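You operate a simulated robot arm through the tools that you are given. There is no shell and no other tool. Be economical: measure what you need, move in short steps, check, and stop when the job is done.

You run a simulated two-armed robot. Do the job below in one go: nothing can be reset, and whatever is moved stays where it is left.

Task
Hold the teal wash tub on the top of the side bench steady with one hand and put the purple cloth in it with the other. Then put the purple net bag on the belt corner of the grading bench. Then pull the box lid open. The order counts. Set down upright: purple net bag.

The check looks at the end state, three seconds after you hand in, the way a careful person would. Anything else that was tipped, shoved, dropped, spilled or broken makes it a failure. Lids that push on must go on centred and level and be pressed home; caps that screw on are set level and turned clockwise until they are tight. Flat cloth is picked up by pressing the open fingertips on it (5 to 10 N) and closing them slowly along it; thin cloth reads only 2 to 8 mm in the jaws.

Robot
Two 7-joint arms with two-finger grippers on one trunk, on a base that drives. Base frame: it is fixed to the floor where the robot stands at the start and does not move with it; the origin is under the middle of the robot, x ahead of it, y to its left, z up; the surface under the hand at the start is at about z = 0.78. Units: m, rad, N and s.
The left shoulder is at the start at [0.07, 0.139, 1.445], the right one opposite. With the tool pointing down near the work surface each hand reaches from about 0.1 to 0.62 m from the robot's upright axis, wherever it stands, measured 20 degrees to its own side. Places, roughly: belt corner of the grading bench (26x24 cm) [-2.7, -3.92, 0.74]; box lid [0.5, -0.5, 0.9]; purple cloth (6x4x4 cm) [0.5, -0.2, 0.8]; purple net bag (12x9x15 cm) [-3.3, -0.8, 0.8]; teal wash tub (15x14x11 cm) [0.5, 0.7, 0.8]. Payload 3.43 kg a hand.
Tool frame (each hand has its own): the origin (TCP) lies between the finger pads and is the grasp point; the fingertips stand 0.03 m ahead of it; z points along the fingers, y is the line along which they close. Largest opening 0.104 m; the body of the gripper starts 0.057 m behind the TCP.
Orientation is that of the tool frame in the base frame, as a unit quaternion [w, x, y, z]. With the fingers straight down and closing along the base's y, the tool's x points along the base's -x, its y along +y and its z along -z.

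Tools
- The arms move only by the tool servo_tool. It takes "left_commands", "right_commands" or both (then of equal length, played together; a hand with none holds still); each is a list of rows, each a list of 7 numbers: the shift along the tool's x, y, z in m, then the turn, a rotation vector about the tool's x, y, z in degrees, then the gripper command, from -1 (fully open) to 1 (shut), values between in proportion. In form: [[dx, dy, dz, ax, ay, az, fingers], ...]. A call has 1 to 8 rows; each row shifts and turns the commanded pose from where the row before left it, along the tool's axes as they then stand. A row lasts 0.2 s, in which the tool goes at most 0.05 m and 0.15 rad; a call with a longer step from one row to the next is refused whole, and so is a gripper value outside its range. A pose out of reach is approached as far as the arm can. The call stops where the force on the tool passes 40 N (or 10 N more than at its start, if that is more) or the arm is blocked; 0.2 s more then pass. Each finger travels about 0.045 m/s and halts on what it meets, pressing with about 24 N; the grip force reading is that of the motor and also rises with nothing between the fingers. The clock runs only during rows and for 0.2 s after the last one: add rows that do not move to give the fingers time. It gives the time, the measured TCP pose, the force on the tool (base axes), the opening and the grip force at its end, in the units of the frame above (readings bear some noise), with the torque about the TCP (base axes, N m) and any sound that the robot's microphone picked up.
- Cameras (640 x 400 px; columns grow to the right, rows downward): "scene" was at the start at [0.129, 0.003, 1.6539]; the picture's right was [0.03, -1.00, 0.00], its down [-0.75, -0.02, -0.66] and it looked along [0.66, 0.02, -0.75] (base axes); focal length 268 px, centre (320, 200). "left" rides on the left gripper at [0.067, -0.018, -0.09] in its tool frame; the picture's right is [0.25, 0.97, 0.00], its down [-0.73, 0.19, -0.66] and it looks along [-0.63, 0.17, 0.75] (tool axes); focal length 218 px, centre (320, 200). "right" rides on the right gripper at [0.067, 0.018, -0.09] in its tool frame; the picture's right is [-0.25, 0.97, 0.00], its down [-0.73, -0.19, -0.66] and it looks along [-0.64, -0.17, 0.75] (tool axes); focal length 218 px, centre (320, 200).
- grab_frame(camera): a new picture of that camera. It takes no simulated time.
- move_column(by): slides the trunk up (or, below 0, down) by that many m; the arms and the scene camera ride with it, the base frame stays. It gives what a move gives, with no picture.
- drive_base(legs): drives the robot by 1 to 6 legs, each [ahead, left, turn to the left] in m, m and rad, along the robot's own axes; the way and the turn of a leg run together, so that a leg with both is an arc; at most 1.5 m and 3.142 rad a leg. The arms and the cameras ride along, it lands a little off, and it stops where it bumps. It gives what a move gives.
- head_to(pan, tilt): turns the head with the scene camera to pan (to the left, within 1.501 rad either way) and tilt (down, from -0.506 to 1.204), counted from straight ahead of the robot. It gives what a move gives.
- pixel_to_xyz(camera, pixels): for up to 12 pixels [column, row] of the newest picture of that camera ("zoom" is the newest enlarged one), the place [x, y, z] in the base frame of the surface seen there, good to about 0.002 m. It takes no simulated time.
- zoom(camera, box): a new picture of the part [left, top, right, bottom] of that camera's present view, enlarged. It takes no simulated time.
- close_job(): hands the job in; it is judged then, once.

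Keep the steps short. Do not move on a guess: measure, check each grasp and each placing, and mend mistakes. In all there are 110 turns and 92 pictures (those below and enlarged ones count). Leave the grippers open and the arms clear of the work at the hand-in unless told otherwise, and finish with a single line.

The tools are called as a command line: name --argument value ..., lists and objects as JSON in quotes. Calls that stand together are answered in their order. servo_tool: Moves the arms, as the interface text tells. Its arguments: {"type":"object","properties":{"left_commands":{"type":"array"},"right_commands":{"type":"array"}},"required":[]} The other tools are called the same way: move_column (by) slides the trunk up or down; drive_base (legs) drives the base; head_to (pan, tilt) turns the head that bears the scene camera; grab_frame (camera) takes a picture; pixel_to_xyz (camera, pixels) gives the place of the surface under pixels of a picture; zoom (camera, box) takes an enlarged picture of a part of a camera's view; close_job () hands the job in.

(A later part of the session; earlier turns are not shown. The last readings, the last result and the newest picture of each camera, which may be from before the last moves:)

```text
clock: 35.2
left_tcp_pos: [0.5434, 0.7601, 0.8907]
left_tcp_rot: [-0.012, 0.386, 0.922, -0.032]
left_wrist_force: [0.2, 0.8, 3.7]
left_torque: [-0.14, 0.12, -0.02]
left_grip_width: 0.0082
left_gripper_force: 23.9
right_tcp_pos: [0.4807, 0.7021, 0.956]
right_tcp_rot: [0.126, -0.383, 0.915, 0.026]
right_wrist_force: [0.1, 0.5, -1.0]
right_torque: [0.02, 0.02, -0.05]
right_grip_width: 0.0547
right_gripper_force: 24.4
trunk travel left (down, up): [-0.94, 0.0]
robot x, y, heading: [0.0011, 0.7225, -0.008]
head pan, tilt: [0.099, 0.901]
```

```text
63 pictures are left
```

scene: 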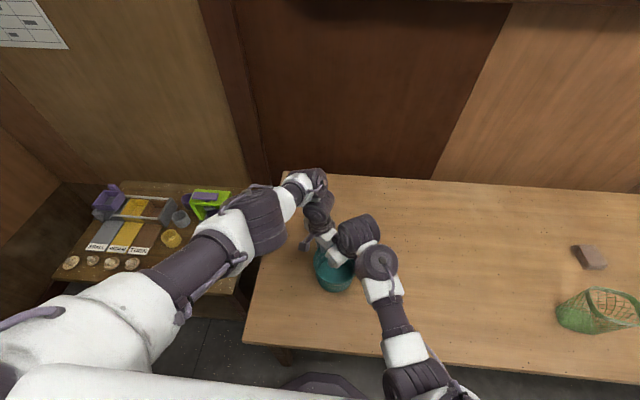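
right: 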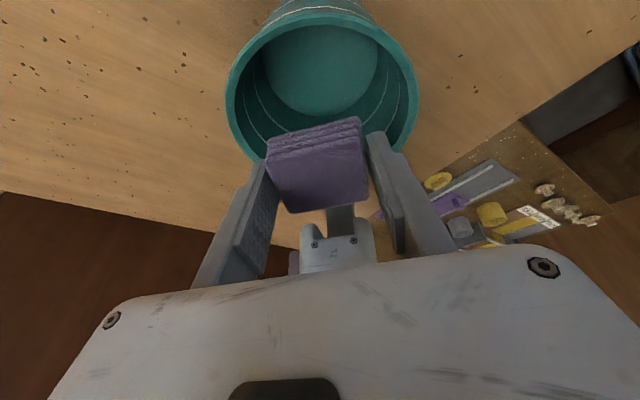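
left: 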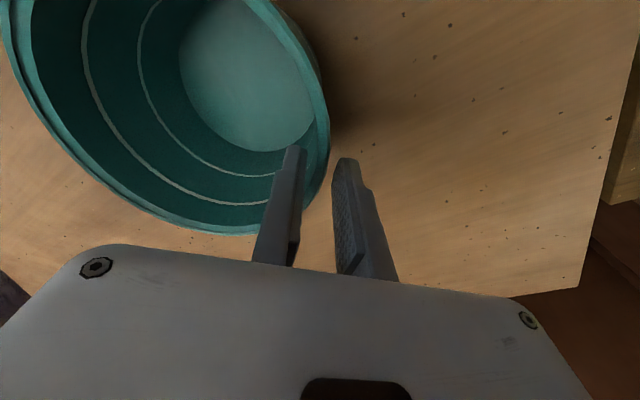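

Cloth is above the opening with a gap between the hands. Lowering 9.8 cm straight down.

servo_tool --right_commands '[[0.0062, 0.0012, 0.024, 0, 0, 0, 0.8], [0.0062, 0.0012, 0.024, 0, 0, 0, 0.8], [0.0062, 0.0012, 0.024, 0, 0, 0, 0.8], [0.0062, 0.0012, 0.023, 0, 0, 0, 0.8], [0, 0, 0, 0, 0, 0, 0.8]]'

grab_frame --camera "right"

```text
clock: 36.4
left_tcp_pos: [0.5424, 0.7611, 0.8909]
left_tcp_rot: [-0.013, 0.386, 0.922, -0.033]
left_wrist_force: [-0.6, 0.8, 3.1]
left_torque: [-0.19, 0.13, 0.0]
left_grip_width: 0.008
left_gripper_force: 24.2
right_tcp_pos: [0.4829, 0.7009, 0.8574]
right_tcp_rot: [0.125, -0.383, 0.915, 0.025]
right_wrist_force: [-0.4, 0.0, 0.1]
right_torque: [-0.02, -0.03, -0.03]
right_grip_width: 0.0548
right_gripper_force: 24.0
trunk travel left (down, up): [-0.94, 0.0]
robot x, y, heading: [0.0022, 0.723, -0.004]
head pan, tilt: [0.099, 0.901]
```

```text
62 pictures are left
```

right: 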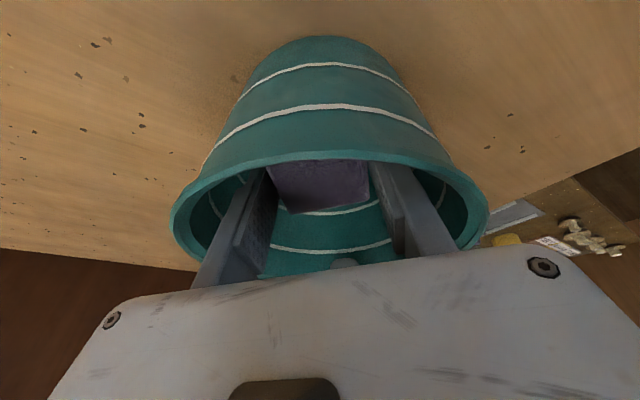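

The cloth is inside the tub below the rim. Opening to about 78 mm to let it fall, then straight up.

servo_tool --right_commands '[[0, 0, 0, 0, 0, 0, 0.0], [0, 0, 0, 0, 0, 0, -0.3], [0, 0, 0, 0, 0, 0, -0.5], [0, 0, 0, 0, 0, 0, -0.5]]'

grab_frame --camera "right"

```text
clock: 37.4
left_tcp_pos: [0.5411, 0.7607, 0.8904]
left_tcp_rot: [-0.014, 0.386, 0.922, -0.033]
left_wrist_force: [-7.5, 1.9, 3.2]
left_torque: [-0.41, 0.05, -0.28]
left_grip_width: 0.0083
left_gripper_force: 24.1
right_tcp_pos: [0.483, 0.7004, 0.857]
right_tcp_rot: [0.125, -0.383, 0.915, 0.025]
right_wrist_force: [9.7, -2.3, 2.9]
right_torque: [0.08, 0.39, -0.14]
right_grip_width: 0.0727
right_gripper_force: 0.1
trunk travel left (down, up): [-0.94, 0.0]
robot x, y, heading: [0.0091, 0.7223, -0.006]
head pan, tilt: [0.099, 0.901]
```

```text
61 pictures are left
```

right: 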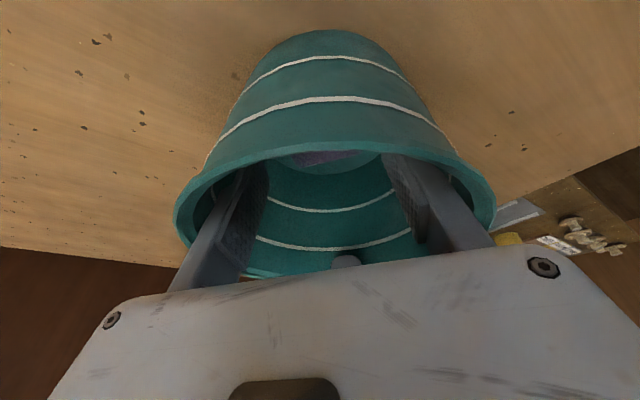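

The cloth has dropped to the floor of the tub. One finger pushes the wall with about 10 N, so I'll draw the fingers in again and rise.

servo_tool --right_commands '[[0, 0, 0, 0, 0, 0, -0.2], [0, 0, 0, 0, 0, 0, -0.2], [-0.0062, -0.0012, -0.024, 0, 0, 0, -0.2], [-0.0062, -0.0012, -0.024, 0, 0, 0, -0.2], [-0.0062, -0.0012, -0.024, 0, 0, 0, -0.2], [-0.0062, -0.0012, -0.024, 0, 0, 0, -0.2], [0, 0, 0, 0, 0, 0, -0.2]]'

grab_frame --camera "right"

```text
clock: 39.0
left_tcp_pos: [0.5425, 0.7598, 0.8911]
left_tcp_rot: [-0.012, 0.385, 0.922, -0.032]
left_wrist_force: [0.6, 1.9, 3.3]
left_torque: [-0.19, 0.16, -0.01]
left_grip_width: 0.0083
left_gripper_force: 23.8
right_tcp_pos: [0.4817, 0.6992, 0.9576]
right_tcp_rot: [0.125, -0.384, 0.915, 0.025]
right_wrist_force: [0.5, -0.6, 0.7]
right_torque: [-0.02, -0.03, 0.0]
right_grip_width: 0.0626
right_gripper_force: 0.0
trunk travel left (down, up): [-0.94, 0.0]
robot x, y, heading: [0.0012, 0.7229, -0.004]
head pan, tilt: [0.099, 0.901]
```

```text
60 pictures are left
```

right: 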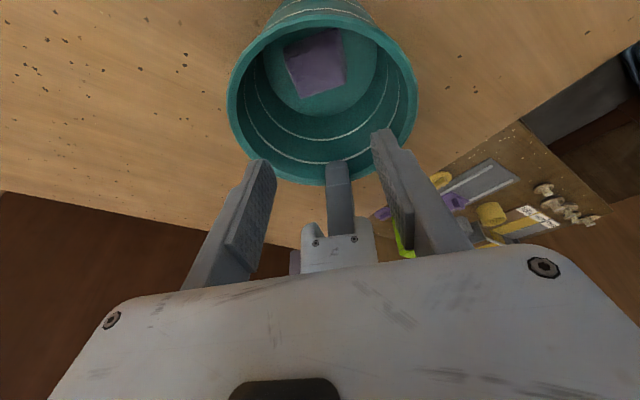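

The cloth lies flat on the tub's floor. Right hand goes back to the right while the left holds.

servo_tool --right_commands '[[0.0301, -0.0283, -0.0045, 0, 0, 0, -0.2], [0.0301, -0.0283, -0.0045, 0, 0, 0, -0.2], [0.0301, -0.0283, -0.0045, 0, 0, 0, -0.2], [0.0301, -0.0283, -0.0045, 0, 0, 0, -0.2], [0, 0, 0, 0, 0, 0, -0.2]]'

servo_tool --left_commands '[[0, 0, 0, 0, 0, 0, 0.7], [0, 0, 0, 0, 0, 0, 0.4], [0, 0, 0, 0, 0, 0, 0.4], [0, 0, -0.03, 0, 0, 0, 0.4], [0, 0, -0.04, 0, 0, 0, 0.4], [0, 0, -0.04, 0, 0, 0, 0.4], [0, 0, -0.03, 0, 0, 0, 0.4], [0, 0, 0, 0, 0, 0, 0.4]]'

grab_frame --camera "scene"

```text
clock: 40.2
left_tcp_pos: [0.5425, 0.7604, 0.8905]
left_tcp_rot: [-0.012, 0.386, 0.922, -0.033]
left_wrist_force: [0.2, -0.5, 0.5]
left_torque: [-0.23, 0.14, 0.01]
left_grip_width: 0.0084
left_gripper_force: 24.0
right_tcp_pos: [0.477, 0.5353, 0.9487]
right_tcp_rot: [0.124, -0.383, 0.915, 0.025]
right_wrist_force: [-0.7, 0.0, -0.6]
right_torque: [0.01, 0.03, 0.01]
right_grip_width: 0.0624
right_gripper_force: 0.0
trunk travel left (down, up): [-0.94, 0.0]
robot x, y, heading: [0.0007, 0.7234, -0.009]
head pan, tilt: [0.099, 0.901]
```

```text
clock: 42.0
left_tcp_pos: [0.5485, 0.7675, 1.0316]
left_tcp_rot: [-0.013, 0.385, 0.922, -0.032]
left_wrist_force: [0.1, 0.4, 0.5]
left_torque: [-0.01, 0.04, 0.0]
left_grip_width: 0.0315
left_gripper_force: 0.1
right_tcp_pos: [0.4796, 0.5346, 0.9477]
right_tcp_rot: [0.124, -0.384, 0.914, 0.025]
right_wrist_force: [-0.4, -0.1, 0.8]
right_torque: [-0.01, 0.0, 0.01]
right_grip_width: 0.0626
right_gripper_force: 0.0
trunk travel left (down, up): [-0.94, 0.0]
robot x, y, heading: [0.0032, 0.7224, -0.009]
head pan, tilt: [0.099, 0.901]
```

```text
59 pictures are left
```

scene: 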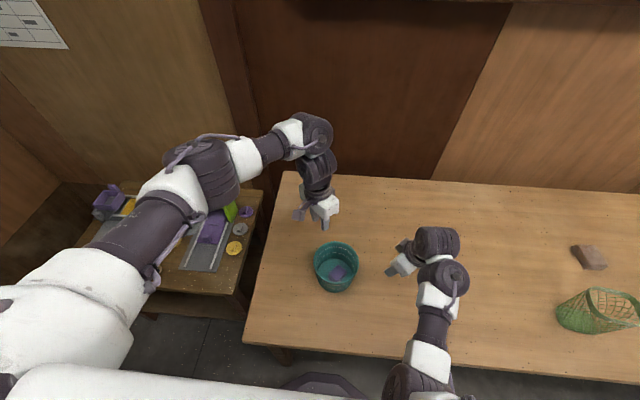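

First part is done: cloth in tub, tub in place. Now I'll straighten both hands for driving, away from the tub.

servo_tool --left_commands '[[0, 0, -0.03, 0, -0.51, -7.48, 0], [0, 0, -0.03, 0, -0.51, -7.48, 0], [0, 0, -0.03, 0, -0.51, -7.48, 0], [0, 0, -0.03, 0, -0.51, -7.48, 0], [0, 0, 0, 0, -0.51, -7.48, 0], [0, 0, 0, 0, -0.51, -7.48, 0], [0, 0, 0, -4, 0, 0, 0], [0, 0, 0, 0, 0, 0, 0]]' --right_commands '[[0, 0, -0.02, 0, 7, 0, 0], [0, 0, -0.02, 0, 7, 0, 0], [0, 0, 0, 0, 0, 8, 0], [0, 0, 0, 0, 0, 8, 0], [0, 0, 0, 0, 0, 8, 0], [0, 0, 0, 0, 0, 8, 0], [0, 0, 0, 0, 0, 8, 0], [0, 0, 0, 0, 0, 0, 0]]'

drive_base --legs '[[-0.7, 0, 0]]'

head_to --pan -0.2 --tilt 0.7

grab_frame --camera "scene"

```text
clock: 43.8
left_tcp_pos: [0.5529, 0.7737, 1.1507]
left_tcp_rot: [-0.001, 0.003, 1.0, 0.0]
left_wrist_force: [0.0, -0.1, 0.0]
left_torque: [-0.05, 0.04, 0.02]
left_grip_width: 0.052
left_gripper_force: 0.1
right_tcp_pos: [0.4695, 0.5297, 0.9873]
right_tcp_rot: [0.019, -0.044, 0.999, -0.015]
right_wrist_force: [0.3, -0.3, 0.4]
right_torque: [0.01, -0.05, -0.01]
right_grip_width: 0.0519
right_gripper_force: 0.0
trunk travel left (down, up): [-0.94, 0.0]
robot x, y, heading: [-0.0008, 0.7236, -0.005]
head pan, tilt: [0.099, 0.901]
```

```text
clock: 47.7
left_tcp_pos: [-0.1404, 0.7795, 1.1488]
left_tcp_rot: [-0.001, 0.0, 1.0, 0.0]
left_wrist_force: [0.9, -0.3, -0.7]
left_torque: [0.0, 0.0, -0.01]
left_grip_width: 0.052
left_gripper_force: 0.0
right_tcp_pos: [-0.2212, 0.5357, 0.9876]
right_tcp_rot: [0.018, -0.049, 0.998, -0.016]
right_wrist_force: [-0.8, 0.9, 0.2]
right_torque: [-0.03, 0.0, 0.0]
right_grip_width: 0.0519
right_gripper_force: 0.1
trunk travel left (down, up): [-0.94, 0.0]
robot x, y, heading: [-0.6956, 0.7241, 0.003]
head pan, tilt: [0.099, 0.901]
```

```text
clock: 48.5
left_tcp_pos: [-0.1423, 0.7793, 1.1499]
left_tcp_rot: [0.0, -0.001, 1.0, 0.001]
left_wrist_force: [0.2, 1.2, -0.2]
left_torque: [0.0, 0.0, -0.01]
left_grip_width: 0.0522
left_gripper_force: 0.0
right_tcp_pos: [-0.223, 0.5362, 0.989]
right_tcp_rot: [0.02, -0.05, 0.998, -0.015]
right_wrist_force: [-0.2, -0.2, 0.7]
right_torque: [-0.05, -0.01, 0.03]
right_grip_width: 0.052
right_gripper_force: 0.1
trunk travel left (down, up): [-0.94, 0.0]
robot x, y, heading: [-0.6947, 0.7251, 0.002]
head pan, tilt: [-0.201, 0.7]
```

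```text
58 pictures are left
```

scene: 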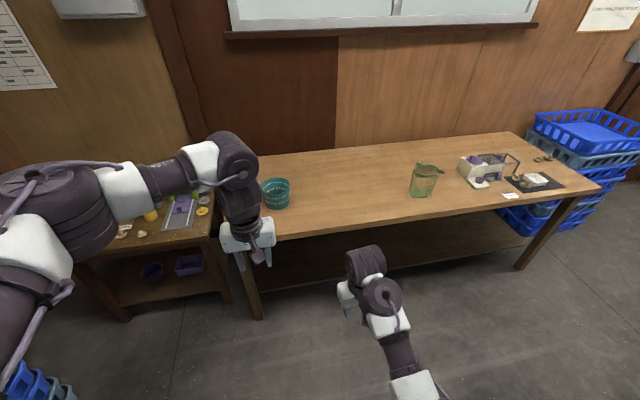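

Room ahead looks clear. Turning right 1.6 rad in place and looking.

drive_base --legs '[[0, 0, -1.6]]'

head_to --pan -0.8 --tilt 0.5

grab_frame --camera "scene"

```text
clock: 52.7
left_tcp_pos: [-0.6417, 0.1721, 1.1505]
left_tcp_rot: [0.0, 0.71, 0.704, 0.0]
left_wrist_force: [0.9, 0.3, 0.7]
left_torque: [0.0, -0.02, -0.01]
left_grip_width: 0.052
left_gripper_force: 0.0
right_tcp_pos: [-0.8855, 0.2559, 0.989]
right_tcp_rot: [0.003, 0.675, 0.737, -0.025]
right_wrist_force: [-0.1, -0.3, -0.3]
right_torque: [0.01, -0.01, -0.02]
right_grip_width: 0.052
right_gripper_force: 0.0
trunk travel left (down, up): [-0.94, 0.0]
robot x, y, heading: [-0.6933, 0.7254, -1.582]
head pan, tilt: [-0.201, 0.7]
```

```text
clock: 53.7
left_tcp_pos: [-0.6418, 0.1725, 1.15]
left_tcp_rot: [0.001, 0.71, 0.704, 0.0]
left_wrist_force: [-0.1, 0.1, -0.6]
left_torque: [-0.02, -0.02, -0.01]
left_grip_width: 0.0521
left_gripper_force: 0.1
right_tcp_pos: [-0.8842, 0.2556, 0.9883]
right_tcp_rot: [0.002, 0.675, 0.737, -0.024]
right_wrist_force: [-0.9, -0.1, 0.0]
right_torque: [0.02, -0.02, 0.01]
right_grip_width: 0.0519
right_gripper_force: 0.1
trunk travel left (down, up): [-0.94, 0.0]
robot x, y, heading: [-0.6918, 0.722, -1.579]
head pan, tilt: [-0.799, 0.499]
```

```text
57 pictures are left
```

scene: 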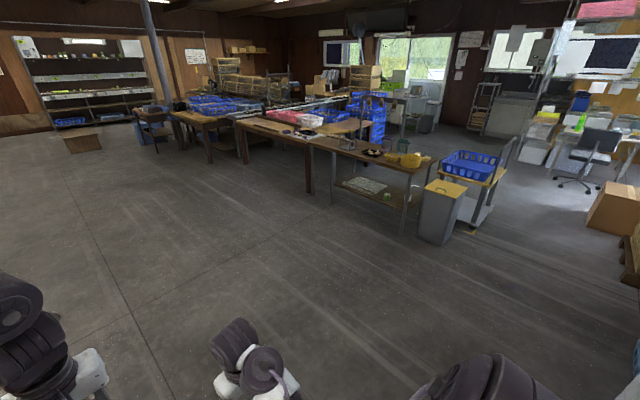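

I see a row of benches. I'll zoom into it and measure where the net bag and grading bench are.

zoom --camera "scene" --box '[160, 70, 480, 270]'

pixel_to_xyz --camera "zoom" --pixels '[[480, 180], [420, 165], [380, 145], [340, 150], [230, 110], [280, 260], [485, 330], [540, 320], [40, 85], [100, 150], [600, 200], [365, 150]]'

```text
2.00 times, centred on (320, 170) of scene
```

zoom: 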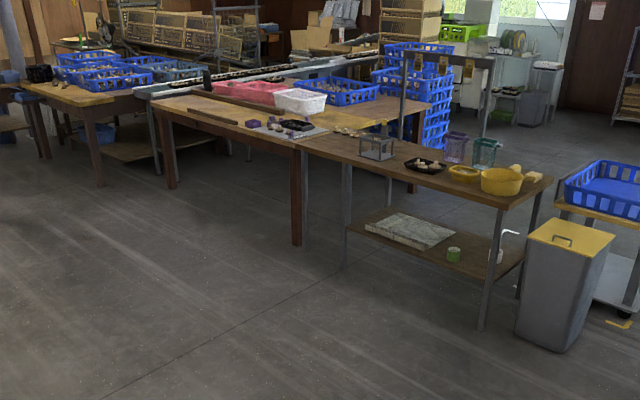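

```text
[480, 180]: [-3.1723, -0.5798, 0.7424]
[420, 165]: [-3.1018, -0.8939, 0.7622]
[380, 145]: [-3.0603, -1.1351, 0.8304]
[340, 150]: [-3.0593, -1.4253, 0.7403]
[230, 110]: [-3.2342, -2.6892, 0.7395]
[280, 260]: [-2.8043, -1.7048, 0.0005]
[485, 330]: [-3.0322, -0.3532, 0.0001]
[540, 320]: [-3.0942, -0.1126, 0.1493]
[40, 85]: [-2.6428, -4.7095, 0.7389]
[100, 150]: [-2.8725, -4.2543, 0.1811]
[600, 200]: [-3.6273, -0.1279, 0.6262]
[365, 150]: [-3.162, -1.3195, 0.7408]
```

The net bag looks to be at about zoom pixel (455,145). I'll turn to face the benches, slide left, then drive 1.4 m towards them.

drive_base --legs '[[0, 0, -1.56], [0, 1.47, 0], [1.35, 0, 0]]'

head_to --pan 0.0 --tilt 0.6

grab_frame --camera "scene"

```text
clock: 71.2
left_tcp_pos: [-2.577, -0.8418, 1.1504]
left_tcp_rot: [0.0, 1.0, 0.012, 0.0]
left_wrist_force: [-0.2, 0.0, -0.6]
left_torque: [0.02, -0.01, -0.01]
left_grip_width: 0.0517
left_gripper_force: 0.0
right_tcp_pos: [-2.5004, -0.5941, 0.9886]
right_tcp_rot: [-0.015, 0.998, 0.059, -0.019]
right_wrist_force: [0.4, 0.4, -0.6]
right_torque: [0.01, -0.05, -0.01]
right_grip_width: 0.0518
right_gripper_force: 0.0
trunk travel left (down, up): [-0.94, 0.0]
robot x, y, heading: [-2.0341, -0.7722, -3.121]
head pan, tilt: [-0.799, 0.499]
```

```text
clock: 72.3
left_tcp_pos: [-2.5777, -0.8426, 1.1491]
left_tcp_rot: [0.0, 1.0, 0.011, 0.0]
left_wrist_force: [-0.8, 0.6, 0.1]
left_torque: [-0.01, -0.02, -0.02]
left_grip_width: 0.0521
left_gripper_force: 0.1
right_tcp_pos: [-2.501, -0.596, 0.9878]
right_tcp_rot: [-0.014, 0.998, 0.059, -0.02]
right_wrist_force: [0.2, 0.5, -0.7]
right_torque: [-0.01, -0.02, -0.02]
right_grip_width: 0.0521
right_gripper_force: 0.1
trunk travel left (down, up): [-0.94, 0.0]
robot x, y, heading: [-2.0299, -0.772, -3.118]
head pan, tilt: [0.0, 0.6]
```

```text
55 pictures are left
```

scene: 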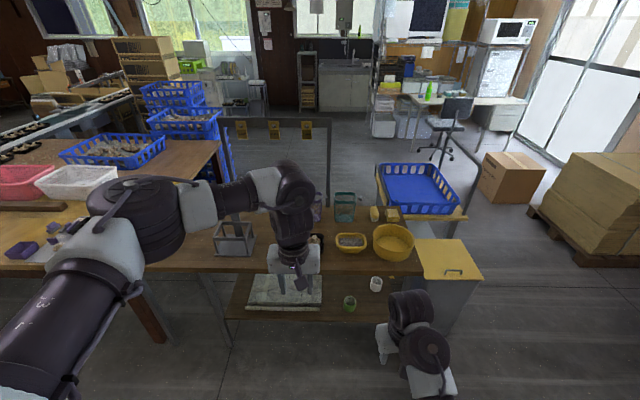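

The left arm hides the bag. Moving the left hand out to the left and looking again.

servo_tool --left_commands '[[0, 0.045, 0, 0, 0, 0, -1], [0, 0.045, 0, 0, 0, 0, -1], [0, 0.045, 0, 0, 0, 0, -1], [0, 0.045, 0, 0, 0, 0, -1], [0, 0.045, 0, 0, 0, 0, -1], [0, 0, 0, 0, 0, 0, -1]]'

zoom --camera "scene" --box '[200, 160, 456, 320]'

```text
clock: 73.7
left_tcp_pos: [-2.5722, -1.0652, 1.1527]
left_tcp_rot: [0.0, 1.0, 0.011, 0.0]
left_wrist_force: [0.5, 0.2, 0.0]
left_torque: [-0.02, -0.03, -0.02]
left_grip_width: 0.1042
left_gripper_force: 0.0
right_tcp_pos: [-2.5007, -0.5944, 0.9884]
right_tcp_rot: [-0.014, 0.998, 0.059, -0.019]
right_wrist_force: [-0.3, 0.1, -0.4]
right_torque: [-0.05, 0.02, 0.02]
right_grip_width: 0.052
right_gripper_force: 0.1
trunk travel left (down, up): [-0.94, 0.0]
robot x, y, heading: [-2.0274, -0.7732, -3.117]
head pan, tilt: [0.0, 0.6]
```

```text
2.50 times, centred on (328, 240) of scene
```

zoom: 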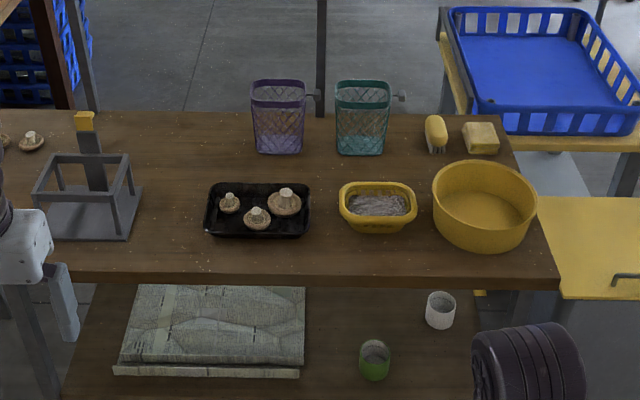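

pixel_to_xyz --camera "zoom" --pixels '[[252, 95], [278, 85], [305, 95], [278, 103], [280, 130], [314, 97], [258, 150], [300, 150], [280, 285], [365, 85], [260, 212], [400, 97]]'

```text
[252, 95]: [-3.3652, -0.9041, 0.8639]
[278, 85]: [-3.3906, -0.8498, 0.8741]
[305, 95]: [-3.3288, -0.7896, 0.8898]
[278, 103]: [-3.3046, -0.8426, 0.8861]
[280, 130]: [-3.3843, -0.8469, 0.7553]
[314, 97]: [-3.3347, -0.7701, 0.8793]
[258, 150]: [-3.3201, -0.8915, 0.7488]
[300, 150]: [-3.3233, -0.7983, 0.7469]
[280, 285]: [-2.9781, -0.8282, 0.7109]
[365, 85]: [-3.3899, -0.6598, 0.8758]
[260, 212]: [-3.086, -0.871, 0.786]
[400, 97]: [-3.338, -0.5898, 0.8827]
```

Bag centre is about (-3.348,-0.847): 9 cm deep along x, 12 cm along y, rim at 0.888. Bench edge is at x = -2.978. I'll straighten up and drive close to the bench.

drive_base --legs '[[0, 0, -0.025], [0.6, -0.07, 0]]'

head_to --pan 0.1 --tilt 0.8

grab_frame --camera "scene"

```text
clock: 77.5
left_tcp_pos: [-3.1793, -0.9821, 1.1527]
left_tcp_rot: [0.0, 1.0, -0.001, -0.001]
left_wrist_force: [-0.3, 0.7, 0.8]
left_torque: [-0.02, 0.0, -0.01]
left_grip_width: 0.1038
left_gripper_force: 0.0
right_tcp_pos: [-3.0979, -0.5137, 0.9888]
right_tcp_rot: [-0.016, 0.999, 0.047, -0.02]
right_wrist_force: [-0.1, -0.6, 1.4]
right_torque: [0.01, -0.01, 0.02]
right_grip_width: 0.052
right_gripper_force: 0.0
trunk travel left (down, up): [-0.94, 0.0]
robot x, y, heading: [-2.6311, -0.7031, 3.141]
head pan, tilt: [0.0, 0.6]
```

```text
clock: 78.2
left_tcp_pos: [-3.1802, -0.9817, 1.1501]
left_tcp_rot: [0.0, 1.0, -0.001, -0.001]
left_wrist_force: [-0.9, -0.6, 0.3]
left_torque: [-0.01, -0.03, -0.04]
left_grip_width: 0.1039
left_gripper_force: 0.1
right_tcp_pos: [-3.0989, -0.5123, 0.9891]
right_tcp_rot: [-0.015, 0.999, 0.047, -0.019]
right_wrist_force: [-0.2, 0.0, -0.2]
right_torque: [-0.03, -0.01, 0.01]
right_grip_width: 0.0519
right_gripper_force: 0.1
trunk travel left (down, up): [-0.94, 0.0]
robot x, y, heading: [-2.6312, -0.7024, 3.14]
head pan, tilt: [0.099, 0.799]
```

```text
53 pictures are left
```

scene: 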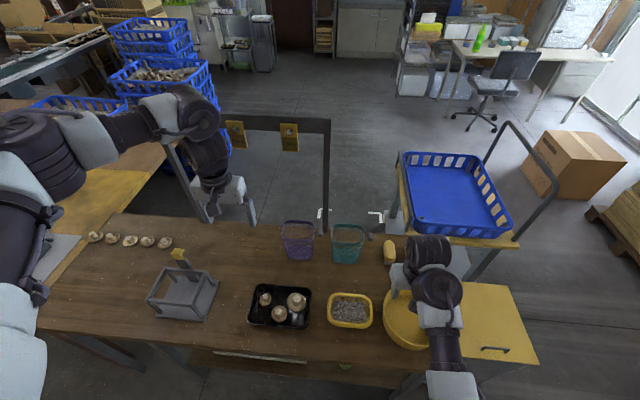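

Moving 7 cm nearer, then turning the left hand (first 60° of 90°).

drive_base --legs '[[0.07, 0, 0]]'

servo_tool --left_commands '[[0, 0, 0.02, 0, 0, 8, -1], [0, 0, 0.02, 0, 0, 8, -1], [0, 0, 0.02, 0, 0, 8, -1], [0, 0, 0.02, 0, 0, 8, -1], [0, 0, 0, 0, 0, 8, -1], [0, 0, 0, 0, 0, 8, -1], [0, 0, 0, 0, 0, 8, -1], [0, 0, 0, 0, 0, 8, -1]]'

zoom --camera "scene" --box '[250, 200, 410, 300]'

```text
clock: 79.2
left_tcp_pos: [-3.2422, -0.9822, 1.1546]
left_tcp_rot: [0.0, 1.0, -0.001, -0.004]
left_wrist_force: [1.5, 0.2, 0.7]
left_torque: [0.01, 0.05, -0.01]
left_grip_width: 0.104
left_gripper_force: 0.0
right_tcp_pos: [-3.1619, -0.514, 0.9914]
right_tcp_rot: [-0.015, 0.998, 0.048, -0.022]
right_wrist_force: [0.8, 0.3, 0.2]
right_torque: [0.03, 0.03, 0.04]
right_grip_width: 0.0521
right_gripper_force: 0.1
trunk travel left (down, up): [-0.94, 0.0]
robot x, y, heading: [-2.7023, -0.6997, 3.144]
head pan, tilt: [0.099, 0.799]
```

```text
clock: 81.0
left_tcp_pos: [-3.2489, -0.9832, 1.0725]
left_tcp_rot: [-0.001, 0.848, -0.53, 0.0]
left_wrist_force: [0.2, 1.0, -0.1]
left_torque: [0.03, -0.01, 0.01]
left_grip_width: 0.1039
left_gripper_force: 0.1
right_tcp_pos: [-3.1665, -0.5133, 0.99]
right_tcp_rot: [-0.016, 0.999, 0.049, -0.019]
right_wrist_force: [0.3, 0.4, -0.8]
right_torque: [-0.01, -0.02, 0.01]
right_grip_width: 0.0522
right_gripper_force: 0.1
trunk travel left (down, up): [-0.94, 0.0]
robot x, y, heading: [-2.6999, -0.7036, 3.142]
head pan, tilt: [0.099, 0.799]
```

```text
4.00 times, centred on (330, 250) of scene
```

zoom: 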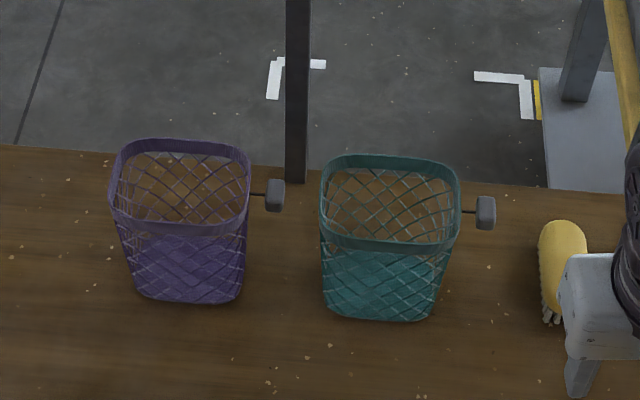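

pixel_to_xyz --camera "zoom" --pixels '[[180, 146], [180, 226], [112, 190], [248, 190], [118, 155], [246, 155], [120, 220], [246, 226], [275, 195], [190, 290], [180, 140], [180, 215]]'

```text
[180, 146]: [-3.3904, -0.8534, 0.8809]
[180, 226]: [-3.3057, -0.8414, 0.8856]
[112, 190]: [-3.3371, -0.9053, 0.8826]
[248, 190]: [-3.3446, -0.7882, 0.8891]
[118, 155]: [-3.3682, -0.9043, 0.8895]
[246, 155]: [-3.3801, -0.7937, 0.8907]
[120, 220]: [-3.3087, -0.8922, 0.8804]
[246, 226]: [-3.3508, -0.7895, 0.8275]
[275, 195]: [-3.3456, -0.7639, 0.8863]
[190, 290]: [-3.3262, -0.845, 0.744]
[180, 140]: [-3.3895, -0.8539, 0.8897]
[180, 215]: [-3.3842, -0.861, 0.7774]
```

Rim depth runs x = -3.305 to about -3.393, centre (-3.349,-0.847). Finishing the turn and moving the left hand above the bag.

servo_tool --left_commands '[[0, 0, 0, 0, 0, 8.5, -1], [0, 0, 0, 0, 0, 8.5, -1], [0, 0, 0, 0, 0, 8.5, -1], [-0.0272, 0.02, 0.02, 0, 0, 0, -1], [-0.0272, 0.02, 0.02, 0, 0, 0, -1], [-0.0272, 0.02, 0.02, 0, 0, 0, -1], [-0.0272, 0.02, 0.02, 0, 0, 0, -1], [-0.0272, 0.02, 0.015, 0, 0, 0, -1]]'

grab_frame --camera "left"

grab_frame --camera "scene"

```text
clock: 82.8
left_tcp_pos: [-3.3419, -0.8487, 0.9827]
left_tcp_rot: [-0.004, 0.712, -0.702, -0.005]
left_wrist_force: [-0.6, -3.6, -0.4]
left_torque: [0.26, -0.03, -0.03]
left_grip_width: 0.1039
left_gripper_force: 0.1
left hand out of reach, approached as far as the arm can: row 8
right_tcp_pos: [-3.1661, -0.5118, 0.9879]
right_tcp_rot: [-0.015, 0.999, 0.048, -0.018]
right_wrist_force: [-0.3, 0.6, 0.2]
right_torque: [-0.05, -0.02, 0.02]
right_grip_width: 0.0519
right_gripper_force: 0.0
trunk travel left (down, up): [-0.94, 0.0]
robot x, y, heading: [-2.6985, -0.7015, 3.142]
head pan, tilt: [0.099, 0.799]
```

```text
51 pictures are left
```

left: 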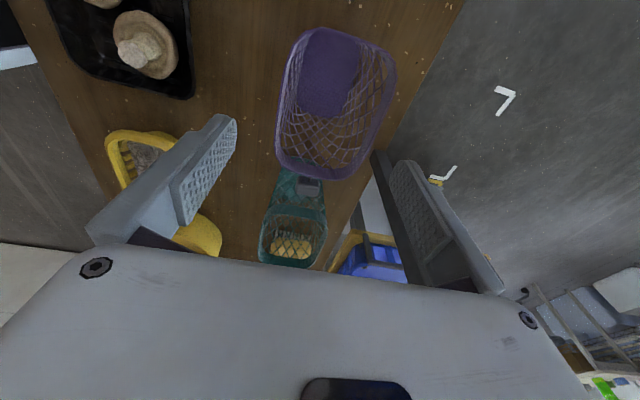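

```text
50 pictures are left
```

scene: 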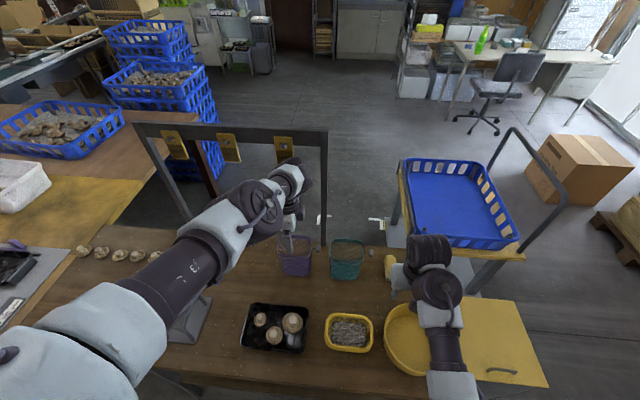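

A slight side force of 3.6 N shows and the dark frame post behind the bench is close to the far finger. Measuring the post and the bag through the left camera.

pixel_to_xyz --camera "left" --pixels '[[380, 190], [378, 165], [395, 225], [395, 70], [378, 150], [330, 178], [280, 120], [308, 35], [385, 50], [330, 80], [308, 187]]'

pixel_to_xyz --camera "scene" --pixels '[[324, 150], [322, 220], [325, 240], [200, 140], [318, 135]]'

```text
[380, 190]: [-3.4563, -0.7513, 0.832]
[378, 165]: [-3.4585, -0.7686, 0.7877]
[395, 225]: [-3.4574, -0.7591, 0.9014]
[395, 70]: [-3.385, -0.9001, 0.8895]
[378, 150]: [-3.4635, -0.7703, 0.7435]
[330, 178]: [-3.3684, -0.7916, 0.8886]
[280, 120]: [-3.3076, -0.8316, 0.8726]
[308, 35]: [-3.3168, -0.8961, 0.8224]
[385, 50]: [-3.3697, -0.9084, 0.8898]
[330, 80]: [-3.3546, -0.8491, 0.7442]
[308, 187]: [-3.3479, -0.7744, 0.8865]
```

```text
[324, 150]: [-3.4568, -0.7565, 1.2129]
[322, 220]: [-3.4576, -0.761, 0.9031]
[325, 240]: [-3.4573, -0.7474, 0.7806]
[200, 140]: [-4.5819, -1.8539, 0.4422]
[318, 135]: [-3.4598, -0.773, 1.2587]
```

Post stands at x = -3.457, clear by about 5 cm. I'm at the edge of reach, so I'll drive 2.5 cm closer and re-read.

drive_base --legs '[[0.025, 0, 0]]'

grab_frame --camera "left"

```text
clock: 83.6
left_tcp_pos: [-3.3614, -0.8578, 0.9851]
left_tcp_rot: [0.001, 0.71, -0.704, -0.003]
left_wrist_force: [0.5, 0.2, 0.7]
left_torque: [0.01, 0.04, -0.02]
left_grip_width: 0.1038
left_gripper_force: 0.0
right_tcp_pos: [-3.1876, -0.5157, 0.9903]
right_tcp_rot: [-0.017, 0.998, 0.049, -0.022]
right_wrist_force: [0.3, -0.1, 0.2]
right_torque: [-0.01, 0.05, -0.02]
right_grip_width: 0.0518
right_gripper_force: 0.1
trunk travel left (down, up): [-0.94, 0.0]
robot x, y, heading: [-2.725, -0.7024, 3.14]
head pan, tilt: [0.099, 0.799]
```

```text
49 pictures are left
```

left: 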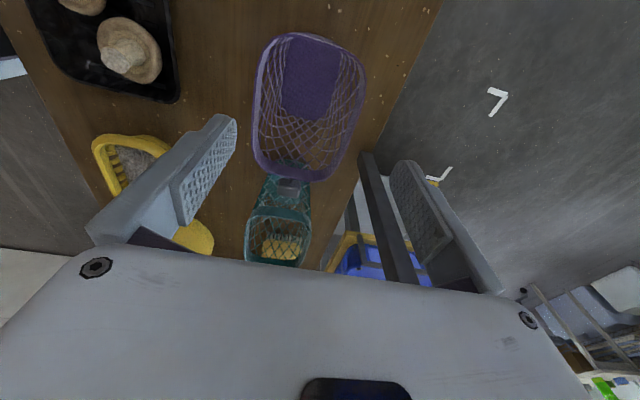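

pixel_to_xyz --camera "left" --pixels '[[364, 90], [362, 100], [358, 115], [255, 105], [254, 115], [256, 130], [352, 140], [262, 60], [366, 70]]'

```text
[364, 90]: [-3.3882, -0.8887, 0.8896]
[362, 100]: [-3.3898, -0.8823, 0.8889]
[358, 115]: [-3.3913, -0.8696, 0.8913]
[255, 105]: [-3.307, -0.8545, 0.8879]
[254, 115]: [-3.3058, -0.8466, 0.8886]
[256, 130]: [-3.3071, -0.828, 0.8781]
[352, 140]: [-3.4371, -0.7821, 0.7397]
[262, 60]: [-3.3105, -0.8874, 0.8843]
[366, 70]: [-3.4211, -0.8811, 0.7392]
```

Centre confirmed at x = -3.349. Aligning, then lowering so the tips straddle the rim.

servo_tool --left_commands '[[-0.011, -0.0124, 0, 0, 0, 0, -1], [0, 0, 0, 0, 0, 0, -1], [0, 0, 0.03, 0, 0, 0, -1], [0, 0, 0.02, 0, 0, 0, -1], [0, 0, 0, 0, 0, 0, -1]]'

grab_frame --camera "left"

```text
clock: 84.8
left_tcp_pos: [-3.3489, -0.8425, 0.9445]
left_tcp_rot: [0.0, 0.71, -0.704, -0.002]
left_wrist_force: [0.1, 0.7, 0.5]
left_torque: [-0.01, 0.05, 0.02]
left_grip_width: 0.1041
left_gripper_force: 0.0
left hand out of reach, approached as far as the arm can: row 4
right_tcp_pos: [-3.1913, -0.5138, 0.9885]
right_tcp_rot: [-0.016, 0.999, 0.048, -0.019]
right_wrist_force: [-0.2, 0.3, 0.2]
right_torque: [-0.03, 0.0, -0.01]
right_grip_width: 0.052
right_gripper_force: 0.0
trunk travel left (down, up): [-0.94, 0.0]
robot x, y, heading: [-2.7219, -0.7032, 3.141]
head pan, tilt: [0.099, 0.799]
```

```text
48 pictures are left
```

left: 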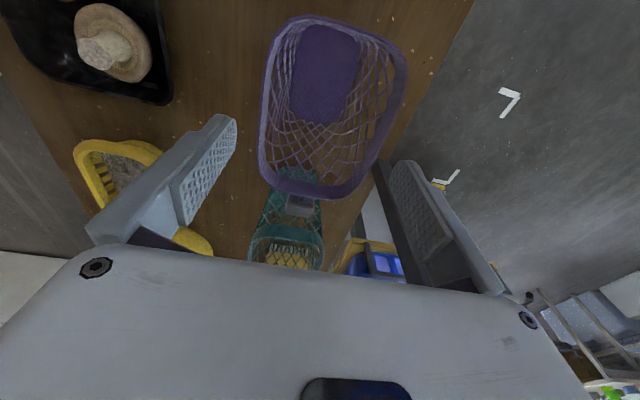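

The arm can't reach lower from here, but lowering the trunk takes the hand straight down. I'll check the yellow tub's height under the right hand first.

pixel_to_xyz --camera "scene" --pixels '[[388, 320], [390, 290], [350, 318], [388, 265], [405, 370]]'

grab_frame --camera "right"

```text
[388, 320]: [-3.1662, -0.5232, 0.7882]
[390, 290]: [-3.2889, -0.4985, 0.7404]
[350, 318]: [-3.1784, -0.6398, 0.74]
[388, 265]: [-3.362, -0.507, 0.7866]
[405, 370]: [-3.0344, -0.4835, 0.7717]
```

```text
47 pictures are left
```

right: 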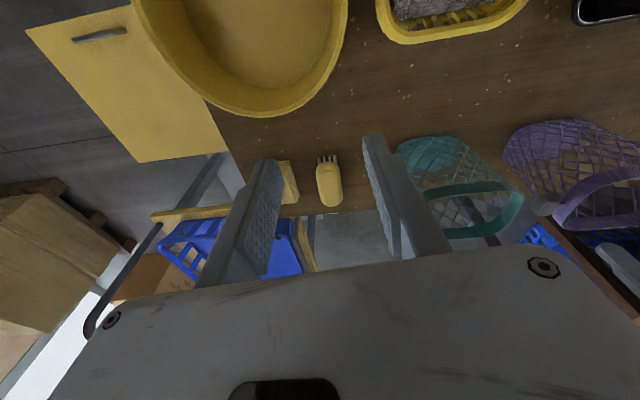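

Safe. Lowering the trunk 2 cm so the tips are just above the rim, and checking alignment.

move_column --by -0.02

grab_frame --camera "left"

```text
clock: 85.5
left_tcp_pos: [-3.348, -0.8441, 0.9235]
left_tcp_rot: [-0.001, 0.711, -0.703, -0.001]
left_wrist_force: [-0.6, -0.3, -0.3]
left_torque: [0.0, -0.01, -0.01]
left_grip_width: 0.1041
left_gripper_force: 0.0
right_tcp_pos: [-3.193, -0.5139, 0.9671]
right_tcp_rot: [-0.016, 0.998, 0.049, -0.019]
right_wrist_force: [0.9, -0.3, -0.3]
right_torque: [-0.01, 0.0, 0.01]
right_grip_width: 0.0519
right_gripper_force: 0.1
trunk travel left (down, up): [-0.92, 0.02]
robot x, y, heading: [-2.7218, -0.6982, 3.138]
head pan, tilt: [0.099, 0.799]
```

```text
46 pictures are left
```

left: 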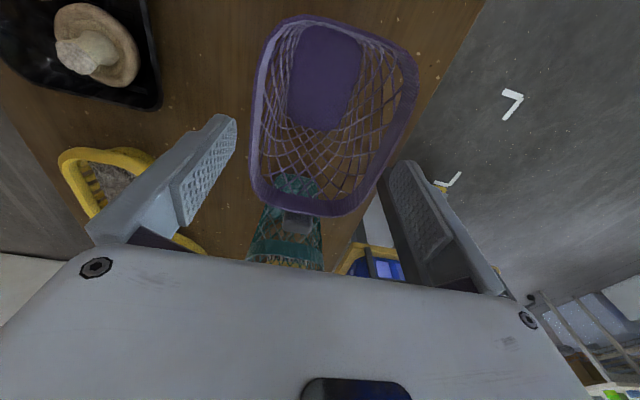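

pixel_to_xyz --camera "left" --pixels '[[412, 110], [405, 130], [395, 150], [251, 110], [249, 135], [250, 150], [388, 165], [416, 95], [236, 125], [393, 180]]'

zoom --camera "left" --box '[200, 60, 440, 210]'

```text
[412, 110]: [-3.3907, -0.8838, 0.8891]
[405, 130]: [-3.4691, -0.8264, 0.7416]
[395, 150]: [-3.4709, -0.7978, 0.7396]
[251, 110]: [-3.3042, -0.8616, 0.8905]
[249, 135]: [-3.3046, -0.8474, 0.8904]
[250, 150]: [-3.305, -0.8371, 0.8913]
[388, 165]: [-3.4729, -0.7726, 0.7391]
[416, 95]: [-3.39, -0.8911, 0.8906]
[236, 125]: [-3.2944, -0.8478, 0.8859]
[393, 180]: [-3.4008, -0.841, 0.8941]
```

```text
2.67 times, centred on (320, 135) of left
```

zoom: 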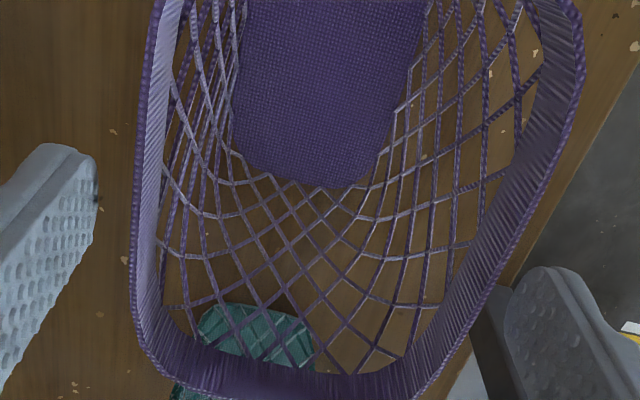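

Near finger inner face is at x = -3.294, far one at -3.401; rim spans -3.3045 to -3.392. That leaves 8 to 10 mm each side. Lowering 4 cm.

move_column --by -0.042

servo_tool --left_commands '[[0, 0, 0, 0, 0, 0, -0.9], [0, 0, 0, 0, 0, 0, -0.8], [0, 0, 0, 0, 0, 0, -0.7], [0, 0, 0, 0, 0, 0, -0.6], [0, 0, 0, 0, 0, 0, -0.55]]'

grab_frame --camera "left"

```text
clock: 86.4
left_tcp_pos: [-3.3499, -0.8437, 0.8815]
left_tcp_rot: [-0.001, 0.711, -0.703, -0.001]
left_wrist_force: [-0.7, -0.2, -0.2]
left_torque: [0.0, 0.01, -0.02]
left_grip_width: 0.1041
left_gripper_force: 0.0
right_tcp_pos: [-3.1919, -0.5145, 0.9267]
right_tcp_rot: [-0.016, 0.999, 0.048, -0.018]
right_wrist_force: [0.2, -0.8, -1.0]
right_torque: [0.02, 0.0, 0.0]
right_grip_width: 0.052
right_gripper_force: 0.0
trunk travel left (down, up): [-0.878, 0.062]
robot x, y, heading: [-2.7222, -0.7049, 3.143]
head pan, tilt: [0.099, 0.799]
```

```text
clock: 87.6
left_tcp_pos: [-3.3494, -0.8429, 0.8803]
left_tcp_rot: [-0.001, 0.71, -0.704, -0.001]
left_wrist_force: [1.0, 0.0, 0.4]
left_torque: [0.0, 0.02, 0.0]
left_grip_width: 0.0871
left_gripper_force: 23.8
right_tcp_pos: [-3.1923, -0.5138, 0.9256]
right_tcp_rot: [-0.015, 0.999, 0.049, -0.018]
right_wrist_force: [0.0, 0.2, 0.7]
right_torque: [0.0, 0.01, 0.04]
right_grip_width: 0.052
right_gripper_force: 0.1
trunk travel left (down, up): [-0.878, 0.062]
robot x, y, heading: [-2.7288, -0.704, 3.142]
head pan, tilt: [0.099, 0.799]
```

```text
44 pictures are left
```

left: 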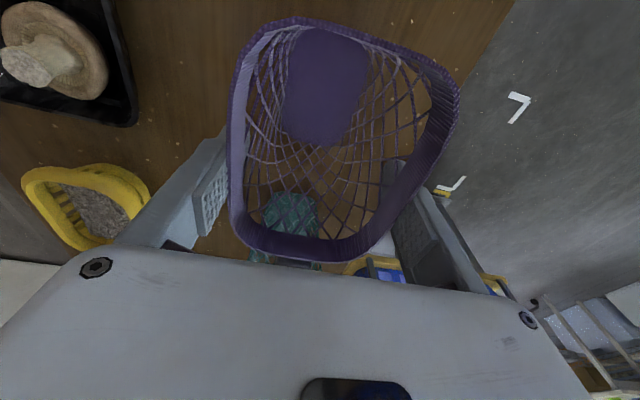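

Gripped at 87 mm with 24 N, net stays in shape. Raising the trunk 6 cm to lift.

servo_tool --left_commands '[[0, 0, 0, 0, 0, 0, -0.4], [0, 0, 0, 0, 0, 0, -0.4]]'

move_column --by 0.062

servo_tool --left_commands '[[0, 0, -0.03, 0, 0, 0, -0.4], [0, 0, -0.03, 0, 0, 0, -0.4], [0, 0, -0.03, 0, 0, 0, -0.4], [0, 0, -0.03, 0, 0, 0, -0.4], [0, 0, -0.03, 0, 0, 0, -0.4], [0, 0, 0, 0, 0, 0, -0.4]]'

grab_frame --camera "scene"

```text
clock: 88.2
left_tcp_pos: [-3.3499, -0.8425, 0.8812]
left_tcp_rot: [-0.001, 0.711, -0.703, -0.001]
left_wrist_force: [-0.8, 0.2, 0.5]
left_torque: [0.03, 0.0, -0.02]
left_grip_width: 0.0869
left_gripper_force: 23.9
right_tcp_pos: [-3.1919, -0.514, 0.9262]
right_tcp_rot: [-0.015, 0.999, 0.048, -0.017]
right_wrist_force: [-0.1, -0.3, -0.3]
right_torque: [0.0, 0.0, -0.02]
right_grip_width: 0.0522
right_gripper_force: 0.0
trunk travel left (down, up): [-0.878, 0.062]
robot x, y, heading: [-2.7252, -0.7016, 3.144]
head pan, tilt: [0.099, 0.799]
```

```text
clock: 89.2
left_tcp_pos: [-3.3494, -0.8436, 0.9423]
left_tcp_rot: [-0.001, 0.711, -0.704, -0.001]
left_wrist_force: [-0.2, -0.4, 0.2]
left_torque: [0.0, 0.02, -0.03]
left_grip_width: 0.0865
left_gripper_force: 23.6
right_tcp_pos: [-3.1926, -0.5136, 0.9878]
right_tcp_rot: [-0.016, 0.999, 0.048, -0.018]
right_wrist_force: [0.2, 0.4, 0.3]
right_torque: [0.0, -0.01, 0.01]
right_grip_width: 0.0523
right_gripper_force: 0.0
trunk travel left (down, up): [-0.94, 0.0]
robot x, y, heading: [-2.7229, -0.7027, 3.14]
head pan, tilt: [0.099, 0.799]
```

```text
clock: 90.6
left_tcp_pos: [-3.3496, -0.8426, 1.0923]
left_tcp_rot: [-0.002, 0.71, -0.704, -0.001]
left_wrist_force: [0.6, 0.3, -0.7]
left_torque: [0.01, -0.01, 0.01]
left_grip_width: 0.0869
left_gripper_force: 23.8
right_tcp_pos: [-3.193, -0.5136, 0.9889]
right_tcp_rot: [-0.016, 0.999, 0.049, -0.018]
right_wrist_force: [0.4, -0.2, 0.1]
right_torque: [-0.02, 0.01, 0.03]
right_grip_width: 0.0517
right_gripper_force: 0.0
trunk travel left (down, up): [-0.94, 0.0]
robot x, y, heading: [-2.7257, -0.7021, 3.141]
head pan, tilt: [0.099, 0.799]
```

```text
43 pictures are left
```

scene: 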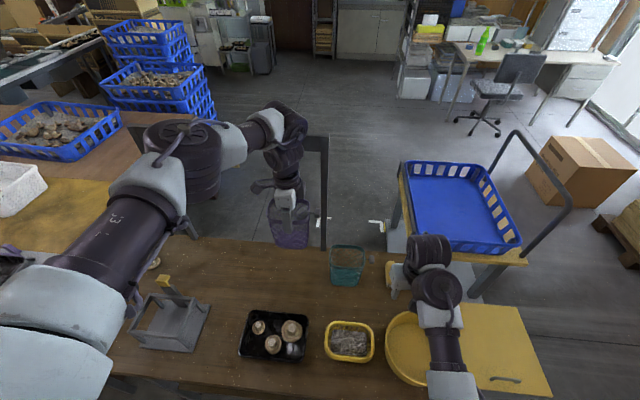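

The bag is lifted, upright, and the teal bag stands untouched. Backing off 0.9 m, then looking toward the grading bench.

drive_base --legs '[[-0.95, 0, 0], [0, 1.4, 0]]'

head_to --pan 0.75 --tilt 0.5

grab_frame --camera "scene"

```text
clock: 102.2
left_tcp_pos: [-2.3872, -2.262, 1.0927]
left_tcp_rot: [-0.001, 0.712, -0.702, 0.0]
left_wrist_force: [1.1, 0.4, -1.5]
left_torque: [0.02, -0.02, 0.01]
left_grip_width: 0.0872
left_gripper_force: 24.4
right_tcp_pos: [-2.2335, -1.9322, 0.9878]
right_tcp_rot: [-0.016, 0.998, 0.051, -0.018]
right_wrist_force: [-0.1, -0.5, -0.3]
right_torque: [-0.01, -0.02, -0.05]
right_grip_width: 0.052
right_gripper_force: 0.0
trunk travel left (down, up): [-0.94, 0.0]
robot x, y, heading: [-1.7598, -2.1168, -3.136]
head pan, tilt: [0.099, 0.799]
```

```text
clock: 103.2
left_tcp_pos: [-2.3866, -2.2628, 1.093]
left_tcp_rot: [-0.001, 0.713, -0.702, -0.001]
left_wrist_force: [0.4, -0.5, -1.4]
left_torque: [0.01, -0.03, 0.05]
left_grip_width: 0.087
left_gripper_force: 23.9
right_tcp_pos: [-2.2324, -1.9321, 0.9879]
right_tcp_rot: [-0.015, 0.998, 0.051, -0.018]
right_wrist_force: [0.2, 0.5, -0.4]
right_torque: [0.0, -0.03, 0.01]
right_grip_width: 0.052
right_gripper_force: 0.1
trunk travel left (down, up): [-0.94, 0.0]
robot x, y, heading: [-1.7595, -2.1184, -3.138]
head pan, tilt: [0.75, 0.499]
```

```text
42 pictures are left
```

scene: 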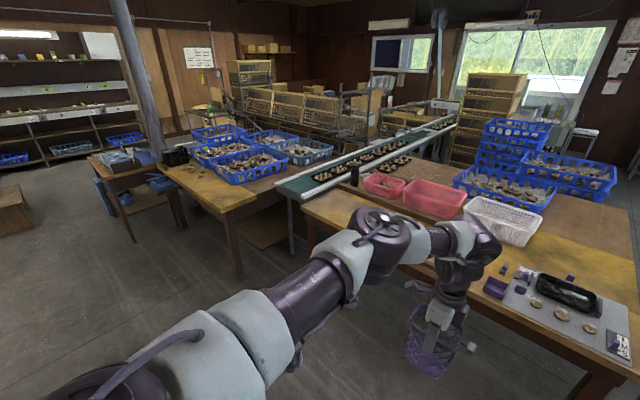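

pixel_to_xyz --camera "scene" --pixels '[[235, 197], [270, 185], [215, 185], [180, 175], [290, 190], [240, 215], [185, 165], [240, 275], [255, 190], [325, 200], [285, 182], [245, 185]]'

zoom --camera "scene" --box '[140, 110, 380, 260]'

```text
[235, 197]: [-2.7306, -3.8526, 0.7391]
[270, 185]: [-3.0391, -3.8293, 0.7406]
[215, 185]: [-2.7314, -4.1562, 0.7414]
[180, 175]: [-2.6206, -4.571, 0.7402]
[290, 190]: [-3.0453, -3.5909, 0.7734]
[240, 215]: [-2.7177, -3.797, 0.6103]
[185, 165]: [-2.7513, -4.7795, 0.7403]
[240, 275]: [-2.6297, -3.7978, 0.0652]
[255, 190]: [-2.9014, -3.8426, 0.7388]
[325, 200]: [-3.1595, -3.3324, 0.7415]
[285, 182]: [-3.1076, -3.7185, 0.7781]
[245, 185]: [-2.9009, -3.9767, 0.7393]
```

```text
2.67 times, centred on (260, 185) of scene
```

zoom: 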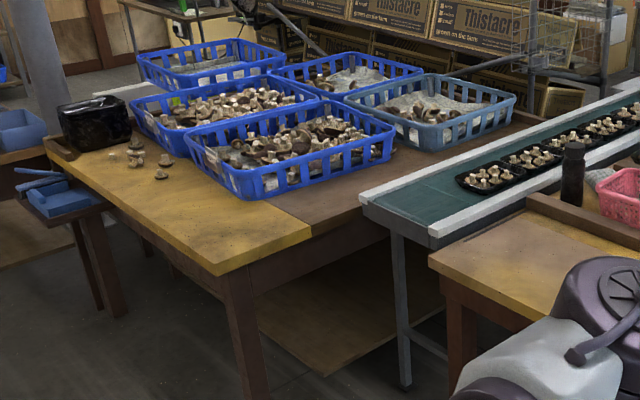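

The belt corner is the free yellow corner around (-2.7,-3.92), z = 0.74, with the near blue crate well inside. I'll pull the bag in a little and drive left, then closer.

servo_tool --left_commands '[[0, -0.04, 0, 0, 0, 0, -0.4], [0, -0.04, 0, 0, 0, 0, -0.4], [0, -0.04, 0, 0, 0, 0, -0.4], [0, -0.03, 0, 0, 0, 0, -0.4], [0, 0, 0, 0, 0, 0, -0.4]]'

drive_base --legs '[[0, 1.5, 0], [0, 0.15, 0], [0.25, 0, 0]]'

head_to --pan 0.15 --tilt 0.85

grab_frame --camera "scene"

```text
clock: 104.4
left_tcp_pos: [-2.2372, -2.2603, 1.0931]
left_tcp_rot: [-0.002, 0.713, -0.701, -0.001]
left_wrist_force: [-0.6, -0.3, -0.8]
left_torque: [-0.01, -0.02, -0.01]
left_grip_width: 0.0868
left_gripper_force: 24.1
right_tcp_pos: [-2.2322, -1.9329, 0.9884]
right_tcp_rot: [-0.016, 0.998, 0.051, -0.018]
right_wrist_force: [-0.3, -0.6, -0.2]
right_torque: [-0.01, -0.01, -0.01]
right_grip_width: 0.0519
right_gripper_force: 0.0
trunk travel left (down, up): [-0.94, 0.0]
robot x, y, heading: [-1.7624, -2.1162, -3.136]
head pan, tilt: [0.75, 0.499]
```

```text
clock: 114.3
left_tcp_pos: [-2.4833, -3.9133, 1.0935]
left_tcp_rot: [0.0, 0.709, -0.705, -0.002]
left_wrist_force: [1.3, 0.6, 0.3]
left_torque: [0.0, 0.01, 0.02]
left_grip_width: 0.0868
left_gripper_force: 24.1
right_tcp_pos: [-2.4739, -3.5864, 0.99]
right_tcp_rot: [-0.015, 0.999, 0.046, -0.02]
right_wrist_force: [0.5, 0.5, 0.5]
right_torque: [0.02, 0.02, 0.0]
right_grip_width: 0.0521
right_gripper_force: 0.0
trunk travel left (down, up): [-0.94, 0.0]
robot x, y, heading: [-2.0087, -3.7757, 3.138]
head pan, tilt: [0.75, 0.499]
```

```text
clock: 115.3
left_tcp_pos: [-2.4852, -3.9135, 1.0928]
left_tcp_rot: [-0.001, 0.709, -0.706, -0.001]
left_wrist_force: [-0.1, 0.6, -0.5]
left_torque: [0.0, -0.01, 0.02]
left_grip_width: 0.0866
left_gripper_force: 24.2
right_tcp_pos: [-2.4768, -3.5864, 0.9884]
right_tcp_rot: [-0.015, 0.999, 0.046, -0.019]
right_wrist_force: [-0.1, 0.9, 0.8]
right_torque: [-0.01, 0.01, -0.03]
right_grip_width: 0.0522
right_gripper_force: 0.1
trunk travel left (down, up): [-0.94, 0.0]
robot x, y, heading: [-2.0109, -3.7758, 3.139]
head pan, tilt: [0.15, 0.85]
```

```text
40 pictures are left
```

scene: 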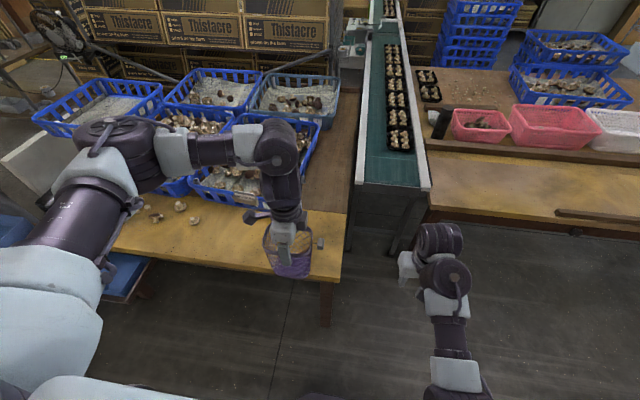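

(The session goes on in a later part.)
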